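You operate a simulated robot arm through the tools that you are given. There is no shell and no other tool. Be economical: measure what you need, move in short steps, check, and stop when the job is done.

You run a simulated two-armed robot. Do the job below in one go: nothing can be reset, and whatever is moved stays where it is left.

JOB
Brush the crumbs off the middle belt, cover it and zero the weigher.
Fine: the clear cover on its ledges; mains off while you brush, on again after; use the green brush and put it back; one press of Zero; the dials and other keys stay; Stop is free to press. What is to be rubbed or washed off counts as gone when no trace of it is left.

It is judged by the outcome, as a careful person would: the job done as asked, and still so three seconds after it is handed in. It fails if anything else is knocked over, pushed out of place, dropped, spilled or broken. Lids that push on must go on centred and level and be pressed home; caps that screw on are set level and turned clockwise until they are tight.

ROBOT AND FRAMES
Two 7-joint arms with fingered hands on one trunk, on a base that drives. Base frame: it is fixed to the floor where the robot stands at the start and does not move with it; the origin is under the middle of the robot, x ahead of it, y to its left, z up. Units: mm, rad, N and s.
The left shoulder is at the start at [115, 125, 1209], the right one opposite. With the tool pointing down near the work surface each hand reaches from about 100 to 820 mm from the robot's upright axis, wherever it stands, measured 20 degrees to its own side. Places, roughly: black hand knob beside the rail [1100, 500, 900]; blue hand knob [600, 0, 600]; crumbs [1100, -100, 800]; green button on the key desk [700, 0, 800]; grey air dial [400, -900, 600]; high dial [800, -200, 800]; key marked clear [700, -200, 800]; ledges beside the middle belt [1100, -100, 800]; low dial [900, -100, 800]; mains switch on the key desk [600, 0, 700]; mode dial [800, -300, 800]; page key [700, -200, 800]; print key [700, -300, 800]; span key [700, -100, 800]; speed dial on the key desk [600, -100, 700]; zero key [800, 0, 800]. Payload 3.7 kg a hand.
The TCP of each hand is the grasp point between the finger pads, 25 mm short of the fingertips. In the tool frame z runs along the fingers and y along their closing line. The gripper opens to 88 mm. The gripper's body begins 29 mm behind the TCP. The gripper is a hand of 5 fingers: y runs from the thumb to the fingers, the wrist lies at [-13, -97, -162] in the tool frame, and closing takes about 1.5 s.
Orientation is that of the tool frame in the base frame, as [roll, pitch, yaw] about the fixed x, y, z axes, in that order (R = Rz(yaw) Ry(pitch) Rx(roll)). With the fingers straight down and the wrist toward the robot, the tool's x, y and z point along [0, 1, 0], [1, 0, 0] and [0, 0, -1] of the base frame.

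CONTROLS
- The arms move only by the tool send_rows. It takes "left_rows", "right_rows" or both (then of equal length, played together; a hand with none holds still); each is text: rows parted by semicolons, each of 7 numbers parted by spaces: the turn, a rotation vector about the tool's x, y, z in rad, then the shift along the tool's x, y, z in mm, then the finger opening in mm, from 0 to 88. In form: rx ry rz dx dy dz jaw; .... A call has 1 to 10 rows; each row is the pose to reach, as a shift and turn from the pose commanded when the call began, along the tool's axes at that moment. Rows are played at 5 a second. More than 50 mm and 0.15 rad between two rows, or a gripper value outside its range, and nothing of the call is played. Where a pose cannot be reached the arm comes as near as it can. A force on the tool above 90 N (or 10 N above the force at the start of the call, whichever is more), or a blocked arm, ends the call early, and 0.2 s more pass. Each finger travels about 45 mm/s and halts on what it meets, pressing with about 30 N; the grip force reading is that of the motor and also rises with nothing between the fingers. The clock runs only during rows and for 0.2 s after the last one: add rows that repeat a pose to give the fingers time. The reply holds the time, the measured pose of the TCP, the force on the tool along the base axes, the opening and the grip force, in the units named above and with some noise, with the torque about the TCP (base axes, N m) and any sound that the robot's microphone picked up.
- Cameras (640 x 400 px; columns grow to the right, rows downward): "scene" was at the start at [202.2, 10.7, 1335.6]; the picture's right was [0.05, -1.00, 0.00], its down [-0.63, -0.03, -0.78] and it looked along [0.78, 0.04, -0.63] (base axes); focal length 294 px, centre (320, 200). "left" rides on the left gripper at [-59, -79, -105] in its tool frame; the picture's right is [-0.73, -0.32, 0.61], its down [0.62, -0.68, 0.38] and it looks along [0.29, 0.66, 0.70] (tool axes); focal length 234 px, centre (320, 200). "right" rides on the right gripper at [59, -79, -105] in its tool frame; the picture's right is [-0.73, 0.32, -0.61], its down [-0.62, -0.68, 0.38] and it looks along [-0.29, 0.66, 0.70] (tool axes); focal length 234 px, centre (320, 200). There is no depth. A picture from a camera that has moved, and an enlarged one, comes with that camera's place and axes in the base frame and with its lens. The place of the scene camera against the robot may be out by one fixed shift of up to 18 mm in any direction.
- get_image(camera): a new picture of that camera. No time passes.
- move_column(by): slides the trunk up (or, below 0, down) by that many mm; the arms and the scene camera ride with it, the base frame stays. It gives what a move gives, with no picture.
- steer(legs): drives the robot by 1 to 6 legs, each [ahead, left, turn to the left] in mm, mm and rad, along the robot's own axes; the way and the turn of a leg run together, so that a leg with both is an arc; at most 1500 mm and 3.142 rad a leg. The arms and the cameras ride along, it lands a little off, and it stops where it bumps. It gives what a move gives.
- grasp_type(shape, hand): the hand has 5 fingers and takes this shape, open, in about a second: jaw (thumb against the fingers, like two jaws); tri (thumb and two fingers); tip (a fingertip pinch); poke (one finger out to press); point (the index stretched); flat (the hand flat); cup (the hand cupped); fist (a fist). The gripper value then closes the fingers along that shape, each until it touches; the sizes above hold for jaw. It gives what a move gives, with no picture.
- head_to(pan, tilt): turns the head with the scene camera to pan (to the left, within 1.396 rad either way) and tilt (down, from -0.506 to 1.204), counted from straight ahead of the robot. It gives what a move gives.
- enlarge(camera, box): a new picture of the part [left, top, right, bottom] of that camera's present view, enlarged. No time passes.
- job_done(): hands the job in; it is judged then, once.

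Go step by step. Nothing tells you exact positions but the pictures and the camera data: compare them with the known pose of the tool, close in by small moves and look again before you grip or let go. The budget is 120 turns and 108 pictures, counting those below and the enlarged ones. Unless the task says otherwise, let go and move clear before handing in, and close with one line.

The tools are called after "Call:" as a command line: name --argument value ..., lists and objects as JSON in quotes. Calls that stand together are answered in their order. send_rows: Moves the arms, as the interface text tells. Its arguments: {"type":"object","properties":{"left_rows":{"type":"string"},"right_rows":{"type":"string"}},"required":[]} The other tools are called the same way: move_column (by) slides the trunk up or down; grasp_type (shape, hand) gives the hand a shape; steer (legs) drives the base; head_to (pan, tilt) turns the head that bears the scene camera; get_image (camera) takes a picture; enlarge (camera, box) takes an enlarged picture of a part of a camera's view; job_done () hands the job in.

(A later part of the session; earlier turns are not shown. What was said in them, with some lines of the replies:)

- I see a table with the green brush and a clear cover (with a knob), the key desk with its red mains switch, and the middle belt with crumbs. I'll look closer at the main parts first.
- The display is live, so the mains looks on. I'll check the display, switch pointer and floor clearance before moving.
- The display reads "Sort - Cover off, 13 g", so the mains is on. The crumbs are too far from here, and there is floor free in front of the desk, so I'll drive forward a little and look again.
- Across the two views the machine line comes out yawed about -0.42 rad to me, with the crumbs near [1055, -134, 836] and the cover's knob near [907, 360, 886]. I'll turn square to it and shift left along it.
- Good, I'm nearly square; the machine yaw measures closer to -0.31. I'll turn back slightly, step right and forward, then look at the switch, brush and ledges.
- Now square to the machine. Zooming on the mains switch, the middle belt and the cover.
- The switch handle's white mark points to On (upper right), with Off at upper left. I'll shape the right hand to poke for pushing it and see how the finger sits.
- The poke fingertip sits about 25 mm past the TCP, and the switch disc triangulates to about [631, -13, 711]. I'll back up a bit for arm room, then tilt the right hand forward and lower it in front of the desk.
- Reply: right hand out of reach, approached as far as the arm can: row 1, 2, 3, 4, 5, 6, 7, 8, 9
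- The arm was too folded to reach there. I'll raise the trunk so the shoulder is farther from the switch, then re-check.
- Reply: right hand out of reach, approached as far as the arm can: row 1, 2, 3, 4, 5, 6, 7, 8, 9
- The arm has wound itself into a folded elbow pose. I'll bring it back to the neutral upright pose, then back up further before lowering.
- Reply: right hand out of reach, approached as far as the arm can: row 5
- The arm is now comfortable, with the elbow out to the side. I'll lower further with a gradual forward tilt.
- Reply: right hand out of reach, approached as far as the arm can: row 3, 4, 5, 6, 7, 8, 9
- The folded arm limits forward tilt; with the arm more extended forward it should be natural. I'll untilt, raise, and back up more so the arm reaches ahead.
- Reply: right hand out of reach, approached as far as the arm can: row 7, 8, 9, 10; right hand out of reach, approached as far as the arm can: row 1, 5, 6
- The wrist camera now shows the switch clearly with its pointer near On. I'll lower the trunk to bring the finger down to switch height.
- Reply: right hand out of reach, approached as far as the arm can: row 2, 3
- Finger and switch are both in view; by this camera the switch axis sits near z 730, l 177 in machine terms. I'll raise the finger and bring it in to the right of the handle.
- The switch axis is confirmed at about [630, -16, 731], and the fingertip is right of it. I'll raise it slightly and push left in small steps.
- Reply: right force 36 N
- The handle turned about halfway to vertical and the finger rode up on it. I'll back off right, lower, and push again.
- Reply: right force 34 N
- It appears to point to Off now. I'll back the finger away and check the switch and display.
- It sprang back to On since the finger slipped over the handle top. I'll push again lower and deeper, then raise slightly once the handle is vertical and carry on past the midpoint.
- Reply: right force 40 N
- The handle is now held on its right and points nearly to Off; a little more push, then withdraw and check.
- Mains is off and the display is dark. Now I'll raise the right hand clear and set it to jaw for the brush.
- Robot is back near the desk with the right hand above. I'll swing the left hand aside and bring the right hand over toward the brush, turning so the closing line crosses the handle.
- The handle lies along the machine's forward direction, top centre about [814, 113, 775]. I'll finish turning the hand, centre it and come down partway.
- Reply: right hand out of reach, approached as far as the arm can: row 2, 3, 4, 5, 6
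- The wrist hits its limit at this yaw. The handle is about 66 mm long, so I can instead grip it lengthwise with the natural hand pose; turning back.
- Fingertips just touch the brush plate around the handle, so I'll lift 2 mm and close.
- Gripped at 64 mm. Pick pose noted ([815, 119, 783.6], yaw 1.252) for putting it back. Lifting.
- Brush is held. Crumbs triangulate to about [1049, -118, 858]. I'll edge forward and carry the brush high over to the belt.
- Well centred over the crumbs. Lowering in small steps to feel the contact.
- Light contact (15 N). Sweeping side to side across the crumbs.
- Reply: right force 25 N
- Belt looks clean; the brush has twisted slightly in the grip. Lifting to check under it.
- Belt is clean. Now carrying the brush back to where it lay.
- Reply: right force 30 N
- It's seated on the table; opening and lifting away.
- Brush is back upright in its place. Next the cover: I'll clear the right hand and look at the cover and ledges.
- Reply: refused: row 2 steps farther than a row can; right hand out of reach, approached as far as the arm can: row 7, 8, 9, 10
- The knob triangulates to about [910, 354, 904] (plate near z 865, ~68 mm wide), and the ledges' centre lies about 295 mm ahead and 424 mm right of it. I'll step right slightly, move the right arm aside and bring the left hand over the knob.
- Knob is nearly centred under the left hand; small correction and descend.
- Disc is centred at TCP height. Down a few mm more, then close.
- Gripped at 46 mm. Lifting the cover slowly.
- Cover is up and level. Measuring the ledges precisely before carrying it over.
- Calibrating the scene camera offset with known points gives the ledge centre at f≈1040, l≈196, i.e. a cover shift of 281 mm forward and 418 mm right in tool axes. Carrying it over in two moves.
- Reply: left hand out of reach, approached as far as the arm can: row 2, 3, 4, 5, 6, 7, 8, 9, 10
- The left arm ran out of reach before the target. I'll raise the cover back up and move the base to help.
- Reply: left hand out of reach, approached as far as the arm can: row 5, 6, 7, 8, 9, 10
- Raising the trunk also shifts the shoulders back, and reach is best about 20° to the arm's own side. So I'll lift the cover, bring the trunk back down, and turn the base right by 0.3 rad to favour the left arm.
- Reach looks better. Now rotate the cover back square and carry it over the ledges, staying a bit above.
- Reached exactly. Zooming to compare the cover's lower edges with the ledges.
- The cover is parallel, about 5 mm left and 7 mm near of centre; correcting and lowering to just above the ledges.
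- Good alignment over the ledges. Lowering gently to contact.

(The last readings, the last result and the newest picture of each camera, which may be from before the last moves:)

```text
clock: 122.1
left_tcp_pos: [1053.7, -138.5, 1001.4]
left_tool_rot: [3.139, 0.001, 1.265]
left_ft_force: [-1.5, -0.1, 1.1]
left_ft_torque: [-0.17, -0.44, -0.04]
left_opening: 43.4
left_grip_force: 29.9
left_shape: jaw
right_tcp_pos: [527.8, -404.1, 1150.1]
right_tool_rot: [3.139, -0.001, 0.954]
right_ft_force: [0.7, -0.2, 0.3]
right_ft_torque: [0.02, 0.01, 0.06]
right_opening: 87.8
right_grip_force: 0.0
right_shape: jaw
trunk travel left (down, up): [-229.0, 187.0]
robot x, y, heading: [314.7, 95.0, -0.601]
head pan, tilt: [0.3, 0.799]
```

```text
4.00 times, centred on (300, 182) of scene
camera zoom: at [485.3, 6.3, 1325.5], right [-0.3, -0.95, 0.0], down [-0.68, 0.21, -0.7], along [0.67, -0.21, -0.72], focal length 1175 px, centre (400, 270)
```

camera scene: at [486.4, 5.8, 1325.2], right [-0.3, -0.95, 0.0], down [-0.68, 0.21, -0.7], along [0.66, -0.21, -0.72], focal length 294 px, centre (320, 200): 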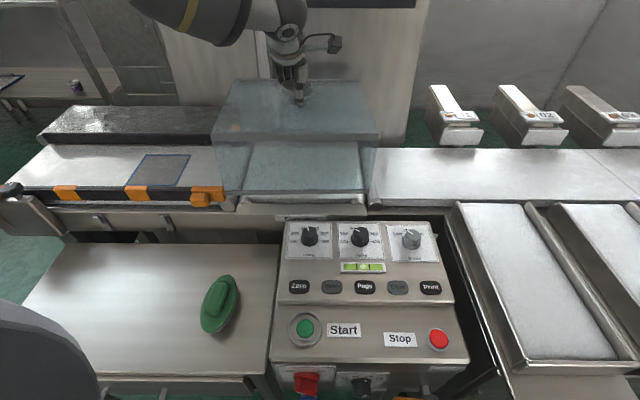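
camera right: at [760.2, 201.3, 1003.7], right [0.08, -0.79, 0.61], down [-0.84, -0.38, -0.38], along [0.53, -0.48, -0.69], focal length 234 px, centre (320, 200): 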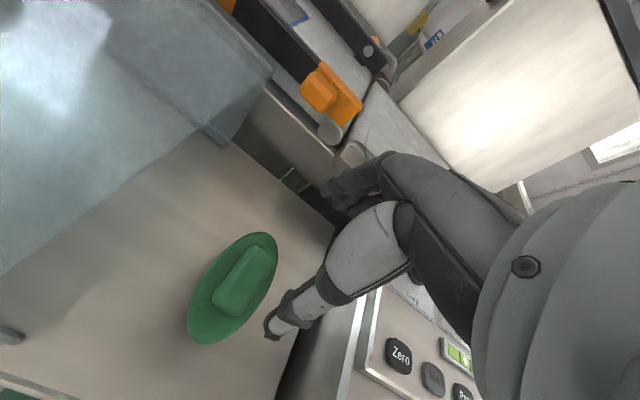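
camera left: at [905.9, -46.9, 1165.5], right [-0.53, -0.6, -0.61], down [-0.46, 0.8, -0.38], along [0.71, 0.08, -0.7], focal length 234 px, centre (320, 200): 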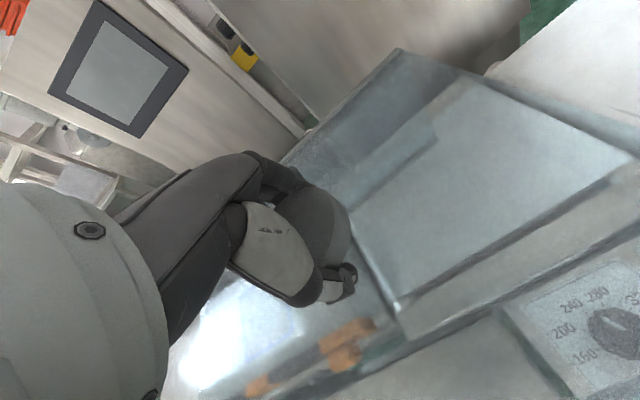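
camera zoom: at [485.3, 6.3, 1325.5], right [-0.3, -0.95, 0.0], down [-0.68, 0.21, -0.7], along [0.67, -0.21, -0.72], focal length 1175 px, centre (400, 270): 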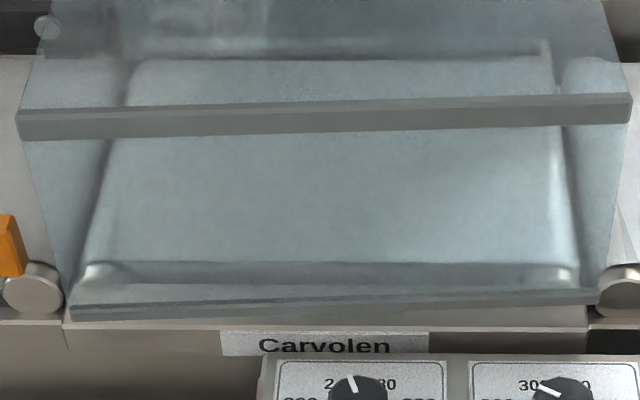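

The left edge touched first with a slight roll (about 8 mm). Lowering a few mm more to let it level on the ledges.

Call:
send_rows --left_rows "0 0 0 1 0 2 20; 0 0 0 1 0 4 20; 0 0 0 1 0 6 20; 0 0 0 1 0 6 20"

Call:
enlarge --camera "scene" --box '[220, 140, 380, 225]'

```text
clock: 123.1
left_tcp_pos: [1053.2, -139.0, 996.4]
left_tool_rot: [3.138, 0.003, 1.265]
left_ft_force: [-3.0, 0.2, 11.1]
left_ft_torque: [-0.25, -0.72, -0.06]
left_opening: 43.3
left_grip_force: 30.0
left_shape: jaw
right_tcp_pos: [525.7, -403.9, 1151.5]
right_tool_rot: [3.138, 0.001, 0.954]
right_ft_force: [0.2, 0.5, 0.3]
right_ft_torque: [-0.03, 0.04, -0.02]
right_opening: 87.9
right_grip_force: 0.1
right_shape: jaw
trunk travel left (down, up): [-229.0, 187.0]
robot x, y, heading: [313.0, 93.5, -0.604]
head pan, tilt: [0.3, 0.799]
```

```text
4.00 times, centred on (300, 182) of scene
camera zoom: at [484.2, 6.5, 1325.7], right [-0.3, -0.95, 0.0], down [-0.68, 0.21, -0.7], along [0.67, -0.21, -0.72], focal length 1175 px, centre (400, 270)
```

zoom: 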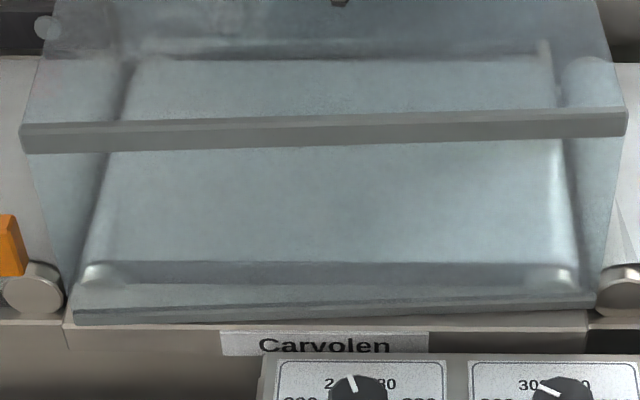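

Call:
enlarge --camera "scene" --box '[210, 80, 390, 220]'

Call:
get_image --camera "left"

```text
2.86 times, centred on (300, 150) of scene
camera zoom: at [484.2, 6.5, 1325.7], right [-0.3, -0.95, 0.0], down [-0.68, 0.21, -0.7], along [0.67, -0.21, -0.72], focal length 840 px, centre (377, 343)
```

zoom: 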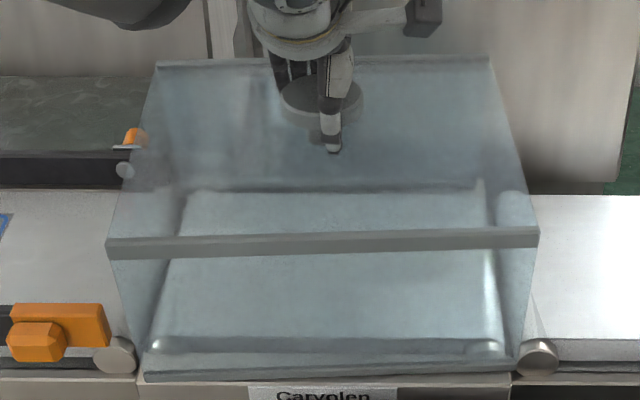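

```text
17 pictures are left
camera left: at [960.1, -171.7, 1102.1], right [-0.52, -0.6, -0.61], down [-0.46, 0.8, -0.39], along [0.72, 0.08, -0.69], focal length 234 px, centre (320, 200)
```

left: 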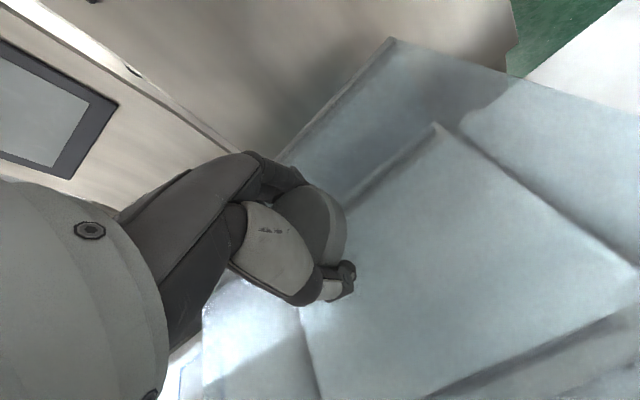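

The cover seems yawed by about 0.045 rad in the grip. I'll lift it slightly, turn it back and check.

Call:
send_rows --left_rows "0 0 0 0 0 -6 20; 0 0 0 0 0 -14 20; 0 0 0.02 0 0 -18 20; 0 0 0.045 0 0 -18 20; 0 0 0.045 0 0 -18 20"

Call:
enlarge --camera "scene" --box '[210, 80, 390, 220]'

```text
clock: 124.3
left_tcp_pos: [1055.2, -137.3, 1011.9]
left_tool_rot: [-3.141, -0.001, 1.219]
left_ft_force: [0.4, -0.1, -4.9]
left_ft_torque: [-0.03, 0.03, -0.03]
left_opening: 43.2
left_grip_force: 30.1
left_shape: jaw
right_tcp_pos: [528.3, -404.3, 1150.6]
right_tool_rot: [3.14, 0.002, 0.955]
right_ft_force: [-1.1, 0.2, -0.4]
right_ft_torque: [0.01, 0.01, -0.02]
right_opening: 87.8
right_grip_force: 0.0
right_shape: jaw
trunk travel left (down, up): [-229.0, 187.0]
robot x, y, heading: [314.2, 92.2, -0.601]
head pan, tilt: [0.3, 0.799]
```

```text
2.86 times, centred on (300, 150) of scene
camera zoom: at [486.5, 5.9, 1325.2], right [-0.3, -0.95, 0.0], down [-0.68, 0.21, -0.7], along [0.67, -0.21, -0.72], focal length 840 px, centre (377, 343)
```

zoom: 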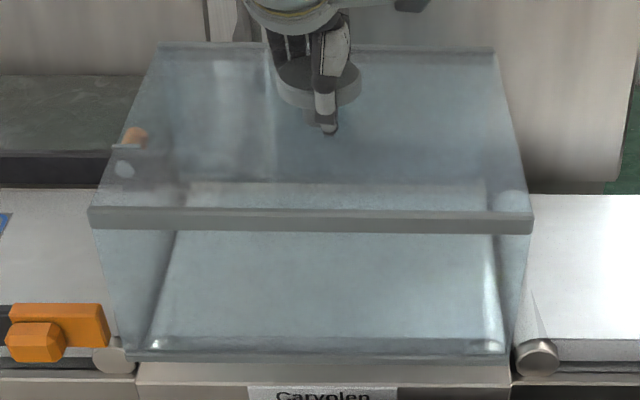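

Over-corrected by a hair; fix 0.012 rad and 3 mm, and lower again.

Call:
send_rows --left_rows "0 0 -0.012 -3 0 3 20; 0 0 -0.012 -3 0 7 20; 0 0 -0.012 -3 0 10 20; 0 0 -0.012 -3 0 13 20; 0 0 -0.012 -3 0 16 20; 0 0 -0.012 -3 0 16 20"

Call:
enlarge --camera "scene" --box '[210, 80, 390, 220]'

```text
clock: 125.7
left_tcp_pos: [1053.6, -140.0, 996.8]
left_tool_rot: [3.138, 0.001, 1.232]
left_ft_force: [-2.3, 0.8, 1.3]
left_ft_torque: [-0.13, -0.38, 0.0]
left_opening: 43.2
left_grip_force: 29.8
left_shape: jaw
right_tcp_pos: [526.9, -403.1, 1151.7]
right_tool_rot: [3.14, 0.0, 0.954]
right_ft_force: [0.4, 0.4, -0.1]
right_ft_torque: [0.0, -0.01, 0.0]
right_opening: 88.0
right_grip_force: 0.2
right_shape: jaw
trunk travel left (down, up): [-229.0, 187.0]
robot x, y, heading: [311.3, 91.1, -0.606]
head pan, tilt: [0.3, 0.799]
```

```text
2.86 times, centred on (300, 150) of scene
camera zoom: at [485.4, 6.2, 1325.5], right [-0.3, -0.95, 0.0], down [-0.68, 0.21, -0.7], along [0.67, -0.21, -0.72], focal length 840 px, centre (377, 343)
```

zoom: 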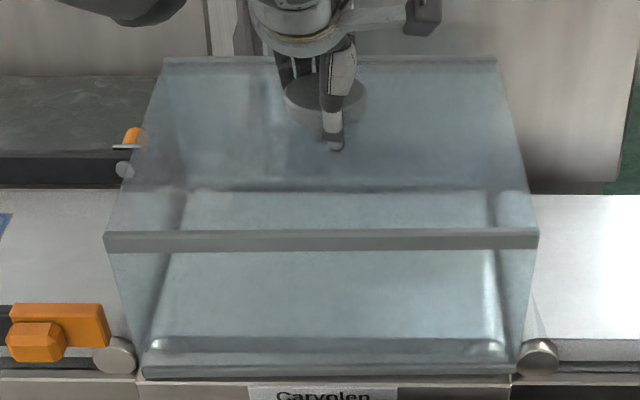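

Yaw is square now; it sits perhaps 4 mm right. I'll nudge it left while slightly lifted and press it down onto the ledges.

Call:
send_rows --left_rows "0 0 0 0 0 -5 20; 0 0 0 4 0 -5 20; 0 0 0 4 0 0 20; 0 0 0 4 0 4 20; 0 0 0 4 0 8 20; 0 0 0 4 0 8 20"

Call:
enlarge --camera "scene" --box '[210, 80, 390, 220]'

```text
clock: 127.1
left_tcp_pos: [1054.9, -137.9, 996.5]
left_tool_rot: [3.129, 0.005, 1.231]
left_ft_force: [3.8, 0.8, 28.0]
left_ft_torque: [-0.31, -0.66, 0.01]
left_opening: 42.8
left_grip_force: 30.0
left_shape: jaw
right_tcp_pos: [524.0, -401.5, 1152.0]
right_tool_rot: [3.136, -0.001, 0.955]
right_ft_force: [-0.9, 1.1, 0.0]
right_ft_torque: [-0.01, 0.02, -0.02]
right_opening: 88.1
right_grip_force: 0.0
right_shape: jaw
trunk travel left (down, up): [-229.0, 187.0]
robot x, y, heading: [315.1, 91.5, -0.599]
head pan, tilt: [0.3, 0.799]
```

```text
2.86 times, centred on (300, 150) of scene
camera zoom: at [482.8, 7.5, 1326.5], right [-0.3, -0.95, 0.0], down [-0.68, 0.21, -0.7], along [0.67, -0.21, -0.72], focal length 840 px, centre (377, 343)
```

zoom: 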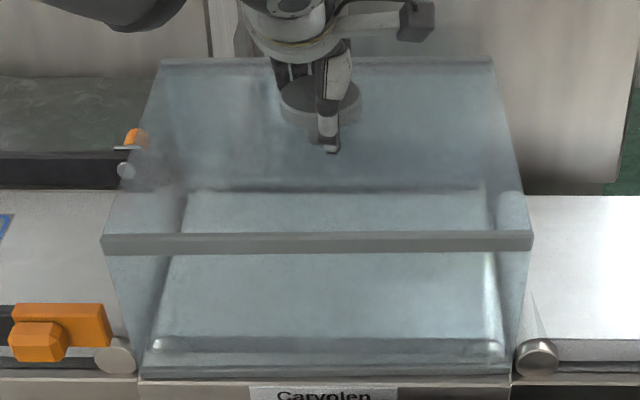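

Seated firmly (28 N, level, edges aligned). Relieving the pressure, opening and lifting off.

Call:
send_rows --left_rows "0 0 0 0 0 -5 20; 0 0 0 0 0 -6 40; 0 0 0 0 0 -6 60; 0 0 0 0 0 -6 88; 0 0 0 0 0 -6 88; 0 0 0 0 0 -6 88; 0 0 0 0 0 -25 88; 0 0 0 0 0 -50 88; 0 0 0 0 0 -85 88; 0 0 0 0 0 -120 88"

Call:
send_rows --left_rows "0 0 0 20 -40 0 88; 0 0 0 40 -80 0 88; 0 0 0 60 -120 0 88; 0 0 0 80 -160 0 88; 0 0 0 100 -200 0 88; 0 0 0 120 -240 0 88; 0 0 0 130 -270 0 88"

Call:
get_image --camera "scene"

```text
clock: 129.3
left_tcp_pos: [1054.7, -136.4, 1110.7]
left_tool_rot: [3.141, -0.001, 1.234]
left_ft_force: [0.1, -0.5, -0.3]
left_ft_torque: [-0.03, -0.04, 0.01]
left_opening: 87.7
left_grip_force: 0.0
left_shape: jaw
right_tcp_pos: [527.3, -404.3, 1151.4]
right_tool_rot: [3.14, 0.003, 0.952]
right_ft_force: [-0.3, 0.6, 0.4]
right_ft_torque: [0.01, -0.04, -0.02]
right_opening: 87.7
right_grip_force: 0.0
right_shape: jaw
trunk travel left (down, up): [-229.0, 187.0]
robot x, y, heading: [307.9, 90.3, -0.604]
head pan, tilt: [0.3, 0.799]
```

```text
clock: 130.9
left_tcp_pos: [844.7, 76.7, 1110.3]
left_tool_rot: [-3.139, -0.001, 1.233]
left_ft_force: [-0.5, 0.4, 0.7]
left_ft_torque: [0.01, 0.0, -0.01]
left_opening: 87.9
left_grip_force: 0.1
left_shape: jaw
right_tcp_pos: [527.9, -403.2, 1150.9]
right_tool_rot: [3.14, 0.002, 0.953]
right_ft_force: [-0.5, 0.4, -0.2]
right_ft_torque: [-0.02, -0.03, 0.01]
right_opening: 87.7
right_grip_force: 0.2
right_shape: jaw
trunk travel left (down, up): [-229.0, 187.0]
robot x, y, heading: [315.1, 94.1, -0.601]
head pan, tilt: [0.3, 0.799]
```

```text
13 pictures are left
camera scene: at [485.7, 6.5, 1325.4], right [-0.3, -0.95, 0.0], down [-0.68, 0.21, -0.7], along [0.67, -0.21, -0.72], focal length 294 px, centre (320, 200)
```

scene: 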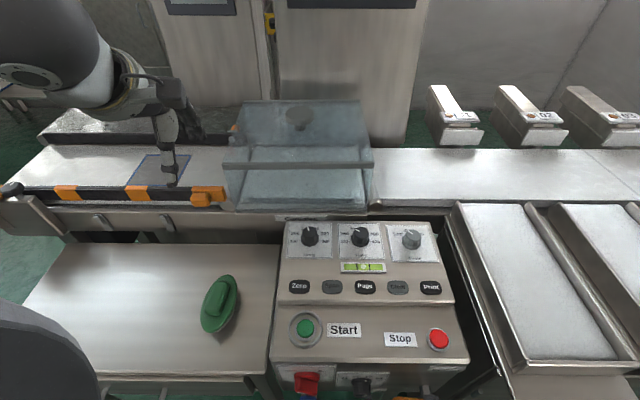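

Cover is on the ledges. Now back off to the pose that worked for the switch, to turn the mains on (pushing from the left this time).

Call:
steer --legs '[[0, 0, 0.295], [-425, 126, 0]]'

Call:
grasp_type --hand "right" --shape "poke"

Call:
move_column --by -75

```text
clock: 134.6
left_tcp_pos: [455.5, 483.0, 1110.4]
left_tool_rot: [-3.139, -0.001, 1.534]
left_ft_force: [-0.2, 0.4, -0.2]
left_ft_torque: [-0.04, -0.01, -0.01]
left_opening: 87.5
left_grip_force: 0.2
left_shape: jaw
right_tcp_pos: [293.7, -68.3, 1150.4]
right_tool_rot: [3.138, 0.003, 1.255]
right_ft_force: [0.2, -1.1, -0.8]
right_ft_torque: [-0.02, -0.01, 0.02]
right_opening: 88.0
right_grip_force: 0.0
right_shape: jaw
trunk travel left (down, up): [-229.0, 187.0]
robot x, y, heading: [-60.1, 341.4, -0.303]
head pan, tilt: [0.3, 0.799]
```

```text
clock: 135.5
left_tcp_pos: [455.8, 483.0, 1110.2]
left_tool_rot: [-3.14, -0.001, 1.533]
left_ft_force: [0.1, -0.1, 0.9]
left_ft_torque: [-0.03, 0.02, 0.0]
left_opening: 88.0
left_grip_force: 0.0
left_shape: jaw
right_tcp_pos: [293.5, -68.9, 1151.5]
right_tool_rot: [3.139, 0.003, 1.256]
right_ft_force: [-0.3, -0.7, -0.6]
right_ft_torque: [-0.01, -0.02, -0.03]
right_opening: 0.0
right_grip_force: 0.1
right_shape: poke
trunk travel left (down, up): [-229.0, 187.0]
robot x, y, heading: [-60.5, 343.4, -0.299]
head pan, tilt: [0.3, 0.799]
```

```text
clock: 136.6
left_tcp_pos: [486.0, 474.3, 961.1]
left_tool_rot: [-2.92, -0.058, 1.528]
left_ft_force: [-0.6, -0.3, -0.2]
left_ft_torque: [0.01, -0.06, 0.01]
left_opening: 87.7
left_grip_force: 0.1
left_shape: jaw
right_tcp_pos: [313.5, -74.9, 1043.7]
right_tool_rot: [-3.041, 0.0, 1.257]
right_ft_force: [-0.3, 0.3, -0.1]
right_ft_torque: [0.0, -0.01, -0.01]
right_opening: 0.0
right_grip_force: 0.1
right_shape: poke
trunk travel left (down, up): [-154.0, 262.0]
robot x, y, heading: [-58.0, 340.1, -0.3]
head pan, tilt: [0.3, 0.799]
```

Call:
send_rows --right_rows "-0.02 0 0 20 30 0 0; -0.04 0 0 45 60 0 0; -0.06 0 0 70 90 3 0; -0.08 0 0 97 118 6 0; -0.1 0 0 125 145 9 0; -0.1 0 0 152 170 12 0; -0.1 0 0 178 190 15 0; -0.1 0 0 197 201 15 0; -0.1 0 0 197 201 15 0"

Call:
send_rows --right_rows "0 0 0 0 0 40 0; 0 0 0 0 0 80 0; -0.05 0 0 0 3 120 0; -0.1 0 0 0 6 155 0; -0.15 0 0 0 8 190 0; -0.2 0 0 0 10 225 0; -0.25 0 0 0 12 255 0; -0.25 0 0 0 12 272 0; -0.25 0 0 0 12 272 0"

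Call:
get_image --camera "right"

```text
clock: 138.6
left_tcp_pos: [487.2, 473.8, 958.7]
left_tool_rot: [-2.92, -0.058, 1.53]
left_ft_force: [-0.5, 0.0, -0.2]
left_ft_torque: [0.01, 0.01, -0.03]
left_opening: 87.8
left_grip_force: 0.1
left_shape: jaw
right_tcp_pos: [564.2, 52.8, 1006.8]
right_tool_rot: [-3.138, 0.003, 1.258]
right_ft_force: [-0.1, 0.2, -0.1]
right_ft_torque: [0.0, -0.01, -0.01]
right_opening: 0.1
right_grip_force: 0.0
right_shape: poke
trunk travel left (down, up): [-154.0, 262.0]
robot x, y, heading: [-58.4, 346.4, -0.301]
head pan, tilt: [0.3, 0.799]
```

```text
clock: 140.6
left_tcp_pos: [486.8, 474.9, 959.6]
left_tool_rot: [-2.92, -0.057, 1.528]
left_ft_force: [-0.9, 1.2, 0.1]
left_ft_torque: [-0.01, 0.05, 0.03]
left_opening: 87.9
left_grip_force: 0.2
left_shape: jaw
right_tcp_pos: [572.0, 50.2, 752.9]
right_tool_rot: [2.898, 0.002, 1.26]
right_ft_force: [-0.1, 0.1, 0.2]
right_ft_torque: [-0.01, -0.01, -0.01]
right_opening: 0.0
right_grip_force: 0.1
right_shape: poke
right hand out of reach, approached as far as the arm can: row 8, 9
trunk travel left (down, up): [-154.0, 262.0]
robot x, y, heading: [-58.8, 341.9, -0.303]
head pan, tilt: [0.3, 0.799]
```

```text
12 pictures are left
camera right: at [493.0, 137.0, 836.4], right [-0.06, -0.74, 0.67], down [-0.73, -0.42, -0.53], along [0.68, -0.52, -0.52], focal length 234 px, centre (320, 200)
```

right: 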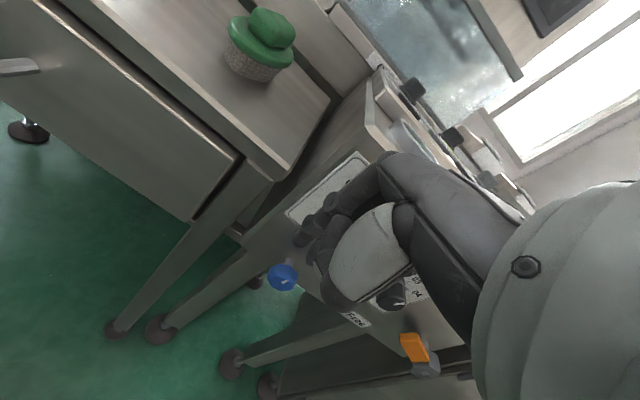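

The finger is left of the switch at axis height. Moving in and pushing right with the same low-then-raise motion.

Call:
send_rows --right_rows "0 0 0 0 25 16 0; 0 0 0 0 49 17 0; 0 0 0 -13 49 17 0; 0 0 0 -20 49 17 0; 0 0 0 -26 49 17 0; 0 0 0 -32 49 15 0; 0 0 0 -35 52 8 0; 0 0 0 -38 53 4 0; 0 0 0 -46 53 4 0; 0 0 0 -54 53 4 0"

Call:
send_rows --right_rows "0 0 0 -5 0 0 0; 0 0 0 -9 0 0 0; 0 0 0 -9 0 0 0; 0 0 0 8 0 0 0; 0 0 0 32 0 0 0; 0 0 0 38 -40 0 0; 0 0 0 38 -55 0 0; 0 0 0 38 -55 0 0"

Call:
get_image --camera "scene"

```text
clock: 142.8
left_tcp_pos: [485.8, 477.5, 959.9]
left_tool_rot: [-2.922, -0.056, 1.53]
left_ft_force: [0.1, -0.2, 0.5]
left_ft_torque: [-0.03, 0.0, 0.0]
left_opening: 87.6
left_grip_force: 0.1
left_shape: jaw
right_tcp_pos: [609.3, -9.1, 766.6]
right_tool_rot: [2.893, -0.001, 1.26]
right_ft_force: [5.4, 23.3, 17.5]
right_ft_torque: [0.38, -0.19, 0.1]
right_opening: 0.0
right_grip_force: 0.0
right_shape: poke
right hand out of reach, approached as far as the arm can: row 10
trunk travel left (down, up): [-154.0, 262.0]
robot x, y, heading: [-56.4, 339.4, -0.304]
head pan, tilt: [0.3, 0.799]
```

```text
clock: 144.6
left_tcp_pos: [486.8, 475.6, 958.6]
left_tool_rot: [-2.918, -0.059, 1.528]
left_ft_force: [0.2, -0.2, 0.0]
left_ft_torque: [-0.04, 0.02, 0.01]
left_opening: 88.0
left_grip_force: 0.1
left_shape: jaw
right_tcp_pos: [576.5, 37.2, 749.7]
right_tool_rot: [2.9, 0.005, 1.253]
right_ft_force: [0.5, 0.6, -0.3]
right_ft_torque: [-0.04, -0.01, -0.01]
right_opening: 0.0
right_grip_force: 0.2
right_shape: poke
right hand out of reach, approached as far as the arm can: row 1, 2, 3, 7, 8
trunk travel left (down, up): [-154.0, 262.0]
robot x, y, heading: [-54.9, 342.4, -0.301]
head pan, tilt: [0.3, 0.799]
```

```text
11 pictures are left
camera scene: at [210.9, 288.4, 1243.1], right [0.0, -1.0, 0.0], down [-0.72, 0.0, -0.7], along [0.7, 0.0, -0.72], focal length 294 px, centre (320, 200)
```

scene: 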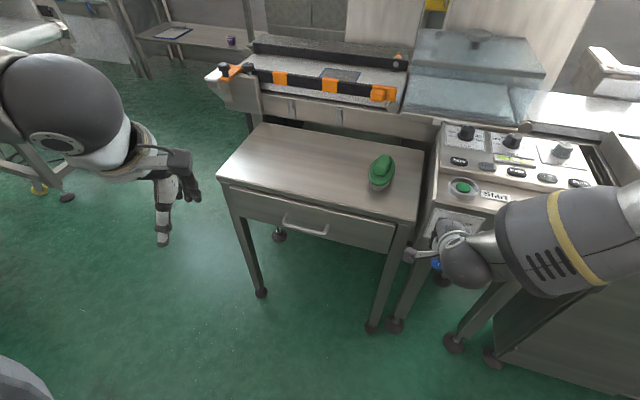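

Call:
head_to --pan 0.0 --tilt 0.3

Call:
get_image --camera "scene"

```text
clock: 145.5
left_tcp_pos: [487.0, 474.4, 960.7]
left_tool_rot: [-2.918, -0.057, 1.528]
left_ft_force: [0.3, 0.3, 0.2]
left_ft_torque: [0.0, -0.01, 0.0]
left_opening: 87.7
left_grip_force: 0.0
left_shape: jaw
right_tcp_pos: [578.9, 37.6, 749.5]
right_tool_rot: [2.901, 0.005, 1.254]
right_ft_force: [-0.3, 1.0, -1.1]
right_ft_torque: [0.01, 0.03, 0.03]
right_opening: 0.0
right_grip_force: 0.1
right_shape: poke
trunk travel left (down, up): [-154.0, 262.0]
robot x, y, heading: [-59.3, 341.2, -0.3]
head pan, tilt: [0.0, 0.3]
```

```text
10 pictures are left
camera scene: at [219.6, 260.2, 1287.3], right [-0.3, -0.96, 0.0], down [-0.28, 0.09, -0.95], along [0.91, -0.28, -0.3], focal length 294 px, centre (320, 200)
```

scene: 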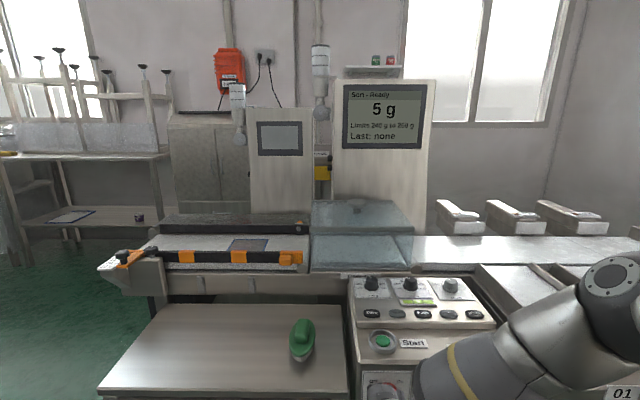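

Display now reads "Sort - Ready, 5 g": mains on and cover accepted. Next, raise the right hand and drive forward to press Zero (about [756, -37, 828]).

Call:
send_rows --right_rows "0 0 0 -5 -10 -20 0; 0.05 0 0 -10 -10 -55 0; 0.1 0 0 -15 0 -90 0; 0.15 0 0 -20 10 -125 0; 0.2 0 0 -25 20 -160 0; 0.24 0 0 -30 30 -195 0; 0.24 0 0 -30 40 -235 0; 0.24 0 0 -30 50 -270 0; 0.24 0 0 -30 50 -270 0"

Call:
move_column --by 75

Call:
steer --legs '[[320, 0, 0]]'

```text
clock: 147.5
left_tcp_pos: [488.0, 473.9, 959.0]
left_tool_rot: [-2.919, -0.059, 1.528]
left_ft_force: [0.1, -0.4, -0.8]
left_ft_torque: [0.02, -0.02, 0.01]
left_opening: 87.7
left_grip_force: 0.1
left_shape: jaw
right_tcp_pos: [550.9, 15.6, 1025.6]
right_tool_rot: [3.136, 0.002, 1.255]
right_ft_force: [-0.1, -0.4, 0.3]
right_ft_torque: [0.01, -0.01, 0.01]
right_opening: 0.0
right_grip_force: 0.1
right_shape: poke
trunk travel left (down, up): [-154.0, 262.0]
robot x, y, heading: [-56.1, 342.6, -0.302]
head pan, tilt: [0.0, 0.3]
```

```text
clock: 148.7
left_tcp_pos: [488.4, 473.0, 1033.5]
left_tool_rot: [-2.916, -0.059, 1.526]
left_ft_force: [0.2, 0.6, 0.6]
left_ft_torque: [0.03, 0.02, -0.02]
left_opening: 87.6
left_grip_force: 0.0
left_shape: jaw
right_tcp_pos: [552.5, 14.0, 1097.1]
right_tool_rot: [3.14, 0.001, 1.259]
right_ft_force: [-0.4, 0.0, -0.1]
right_ft_torque: [-0.06, -0.02, 0.01]
right_opening: 0.1
right_grip_force: 0.0
right_shape: poke
trunk travel left (down, up): [-229.0, 187.0]
robot x, y, heading: [-55.8, 344.6, -0.297]
head pan, tilt: [0.0, 0.3]
```

```text
clock: 150.8
left_tcp_pos: [789.5, 379.4, 1035.0]
left_tool_rot: [-2.919, -0.058, 1.526]
left_ft_force: [0.2, -0.6, 0.4]
left_ft_torque: [0.01, -0.04, 0.03]
left_opening: 88.0
left_grip_force: 0.0
left_shape: jaw
right_tcp_pos: [852.3, -80.0, 1099.5]
right_tool_rot: [3.133, 0.003, 1.255]
right_ft_force: [0.1, 0.0, -0.5]
right_ft_torque: [0.01, -0.01, -0.02]
right_opening: 0.1
right_grip_force: 0.0
right_shape: poke
trunk travel left (down, up): [-229.0, 187.0]
robot x, y, heading: [243.6, 246.4, -0.304]
head pan, tilt: [0.0, 0.3]
```

Call:
send_rows --right_rows "0 0 0 3 -30 10 0; 0 0 0 6 -60 25 0; 0 0 0 9 -90 45 0; 0 0 0 11 -105 80 0; 0 0 0 11 -105 115 0; 0 0 0 11 -105 145 0; 0 0 0 11 -105 145 0"

Call:
get_image --camera "right"

```text
clock: 152.4
left_tcp_pos: [789.0, 379.5, 1033.8]
left_tool_rot: [-2.92, -0.06, 1.526]
left_ft_force: [0.0, -0.1, 0.3]
left_ft_torque: [0.03, -0.01, 0.0]
left_opening: 87.7
left_grip_force: 0.1
left_shape: jaw
right_tcp_pos: [755.1, -38.8, 954.8]
right_tool_rot: [3.135, 0.001, 1.255]
right_ft_force: [-0.6, 0.0, -0.3]
right_ft_torque: [-0.01, 0.0, 0.0]
right_opening: 0.0
right_grip_force: 0.1
right_shape: poke
trunk travel left (down, up): [-229.0, 187.0]
robot x, y, heading: [243.3, 248.9, -0.302]
head pan, tilt: [0.0, 0.3]
```

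```text
9 pictures are left
camera right: at [699.0, 41.9, 1059.8], right [0.08, -0.79, 0.61], down [-0.84, -0.38, -0.39], along [0.54, -0.48, -0.69], focal length 234 px, centre (320, 200)
```

right: 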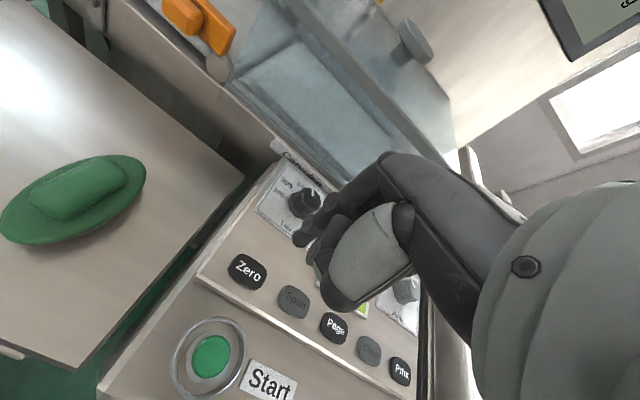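

Zero key lies nearly under the fingertip at about [758, -38, 828]. Descending to just above it and checking.

Call:
send_rows --right_rows "0 0 0 0 2 25 0; 0 0 0 0 2 50 0; 0 0 0 0 2 70 0; 0 0 0 0 2 84 0; 0 0 0 0 2 84 0"

Call:
get_image --camera "right"

```text
clock: 153.6
left_tcp_pos: [788.0, 378.6, 1034.4]
left_tool_rot: [-2.92, -0.057, 1.526]
left_ft_force: [0.3, 0.5, -0.2]
left_ft_torque: [0.01, 0.01, -0.03]
left_opening: 87.6
left_grip_force: 0.0
left_shape: jaw
right_tcp_pos: [758.9, -40.7, 870.2]
right_tool_rot: [3.135, 0.001, 1.254]
right_ft_force: [0.0, 0.0, 0.2]
right_ft_torque: [0.0, 0.02, 0.02]
right_opening: 0.0
right_grip_force: 0.0
right_shape: poke
trunk travel left (down, up): [-229.0, 187.0]
robot x, y, heading: [242.7, 249.1, -0.303]
head pan, tilt: [0.0, 0.3]
```

```text
8 pictures are left
camera right: at [701.8, 40.4, 974.9], right [0.08, -0.79, 0.61], down [-0.84, -0.38, -0.39], along [0.54, -0.48, -0.69], focal length 234 px, centre (320, 200)
```

right: 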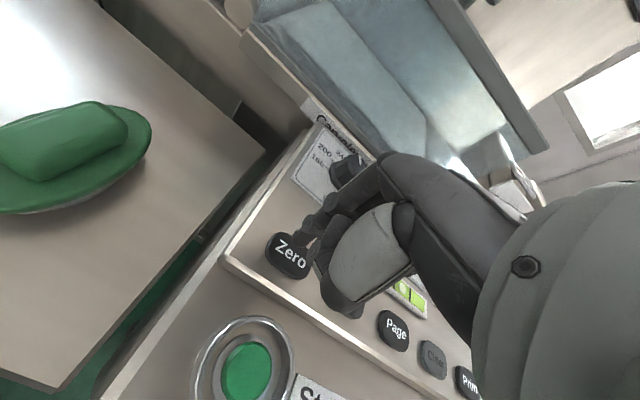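

Call:
send_rows --right_rows "0 0 0 0 -2 8 0; 0 0 0 0 -2 13 0; 0 0 0 0 -2 16 0; 0 0 0 0 -2 18 0"

```text
clock: 154.6
left_tcp_pos: [789.0, 378.4, 1034.4]
left_tool_rot: [-2.919, -0.059, 1.526]
left_ft_force: [0.2, 0.5, -0.5]
left_ft_torque: [-0.01, 0.01, 0.0]
left_opening: 87.7
left_grip_force: 0.1
left_shape: jaw
right_tcp_pos: [757.9, -39.3, 852.7]
right_tool_rot: [3.134, 0.0, 1.252]
right_ft_force: [0.1, 1.1, -0.4]
right_ft_torque: [-0.02, 0.02, 0.0]
right_opening: 0.3
right_grip_force: 0.0
right_shape: poke
trunk travel left (down, up): [-229.0, 187.0]
robot x, y, heading: [247.7, 249.5, -0.301]
head pan, tilt: [0.0, 0.3]
```

No contact yet; continuing down in 2 mm steps.

Call:
send_rows --right_rows "0 0 0 0 0 2 0; 0 0 0 0 0 4 0; 0 0 0 0 0 6 0"

Call:
enlarge --camera "right" --box '[220, 180, 380, 300]'

```text
clock: 155.4
left_tcp_pos: [788.8, 378.8, 1034.4]
left_tool_rot: [-2.92, -0.057, 1.528]
left_ft_force: [-0.1, -0.7, 0.3]
left_ft_torque: [0.01, -0.02, 0.0]
left_opening: 87.6
left_grip_force: 0.1
left_shape: jaw
right_tcp_pos: [756.9, -38.5, 847.0]
right_tool_rot: [3.133, 0.0, 1.255]
right_ft_force: [0.8, -1.6, 5.3]
right_ft_torque: [-0.1, -0.01, -0.03]
right_opening: 0.1
right_grip_force: 0.0
right_shape: poke
trunk travel left (down, up): [-229.0, 187.0]
robot x, y, heading: [243.6, 248.4, -0.302]
head pan, tilt: [0.0, 0.3]
heard: click
```

```text
3.33 times, centred on (300, 240) of right
camera zoom: at [700.0, 42.4, 951.7], right [0.08, -0.79, 0.61], down [-0.84, -0.38, -0.39], along [0.54, -0.48, -0.69], focal length 781 px, centre (387, 67)
```

zoom: 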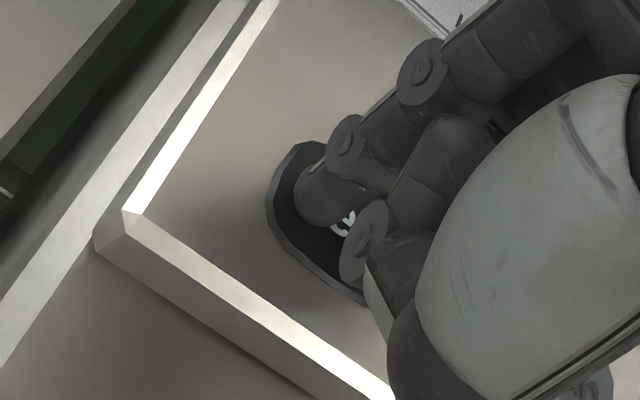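

A click was heard with the finger on the Zero key. Lifting straight off and checking the display.

Call:
send_rows --right_rows "0 0 0 0 0 -10 0; 0 0 0 0 0 -40 0; 0 0 0 0 0 -85 0; 0 0 0 0 0 -130 0; 0 0 0 0 0 -175 0; 0 0 0 -20 -20 -215 0; 0 0 0 -50 -40 -240 0; 0 0 0 -50 -40 -240 0"

Call:
get_image --camera "scene"

```text
clock: 157.2
left_tcp_pos: [788.7, 379.4, 1033.1]
left_tool_rot: [-2.917, -0.057, 1.526]
left_ft_force: [0.2, 0.3, -0.1]
left_ft_torque: [0.01, -0.01, -0.01]
left_opening: 88.1
left_grip_force: 0.2
left_shape: jaw
right_tcp_pos: [704.2, -74.8, 1084.2]
right_tool_rot: [3.136, 0.0, 1.257]
right_ft_force: [0.5, 0.2, 0.5]
right_ft_torque: [0.0, -0.03, 0.0]
right_opening: 0.0
right_grip_force: 0.1
right_shape: poke
trunk travel left (down, up): [-229.0, 187.0]
robot x, y, heading: [243.4, 243.9, -0.301]
head pan, tilt: [0.0, 0.3]
```

```text
6 pictures are left
camera scene: at [444.8, 190.1, 1369.5], right [-0.3, -0.95, 0.0], down [-0.28, 0.09, -0.96], along [0.91, -0.28, -0.3], focal length 294 px, centre (320, 200)
```

scene: 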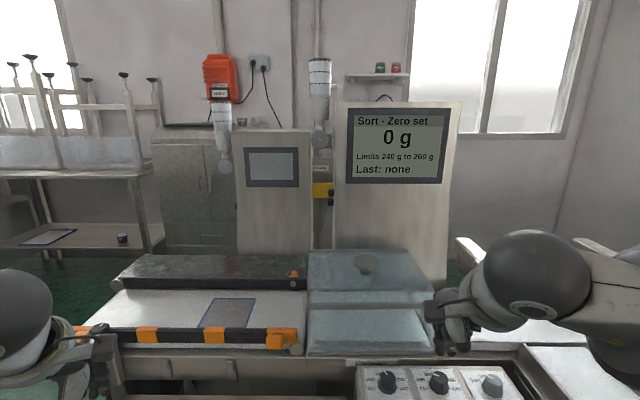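

Display reads "Zero set, 0 g". One last overall look at the brush, cover, dials and switch.

Call:
head_to --pan 0 --tilt 0.95

Call:
get_image --camera "scene"

```text
clock: 158.2
left_tcp_pos: [787.6, 378.4, 1034.0]
left_tool_rot: [-2.92, -0.058, 1.526]
left_ft_force: [0.5, 0.0, 0.4]
left_ft_torque: [0.01, 0.01, 0.02]
left_opening: 87.7
left_grip_force: 0.1
left_shape: jaw
right_tcp_pos: [703.4, -75.2, 1083.4]
right_tool_rot: [3.134, 0.002, 1.254]
right_ft_force: [-0.3, -0.3, 0.5]
right_ft_torque: [0.02, 0.0, 0.01]
right_opening: 0.0
right_grip_force: 0.1
right_shape: poke
trunk travel left (down, up): [-229.0, 187.0]
robot x, y, heading: [245.9, 249.8, -0.3]
head pan, tilt: [0.0, 0.949]
```

```text
5 pictures are left
camera scene: at [424.3, 195.9, 1313.9], right [-0.3, -0.95, 0.0], down [-0.78, 0.24, -0.58], along [0.56, -0.17, -0.81], focal length 294 px, centre (320, 200)
```

scene: 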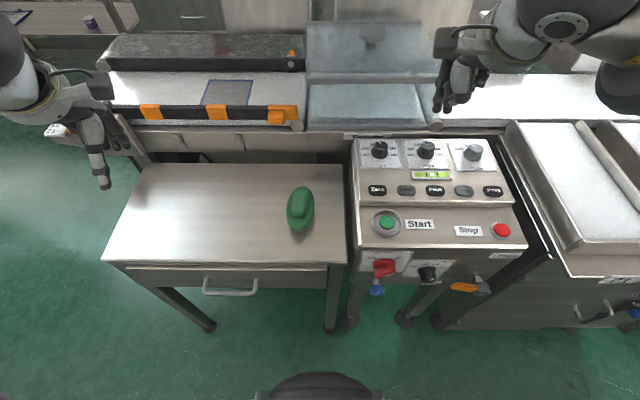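

All is in order: the belt is clean, the cover is on its ledges, the mains is on, the brush is back and the weigher reads 0 g. Handing in.

Call:
job_done

```text
The job is handed in.
```

The middle belt is brushed clean and covered, the weigher is zeroed and reads 0 g ("Zero set"), the mains is back on, and the green brush is back in its place.
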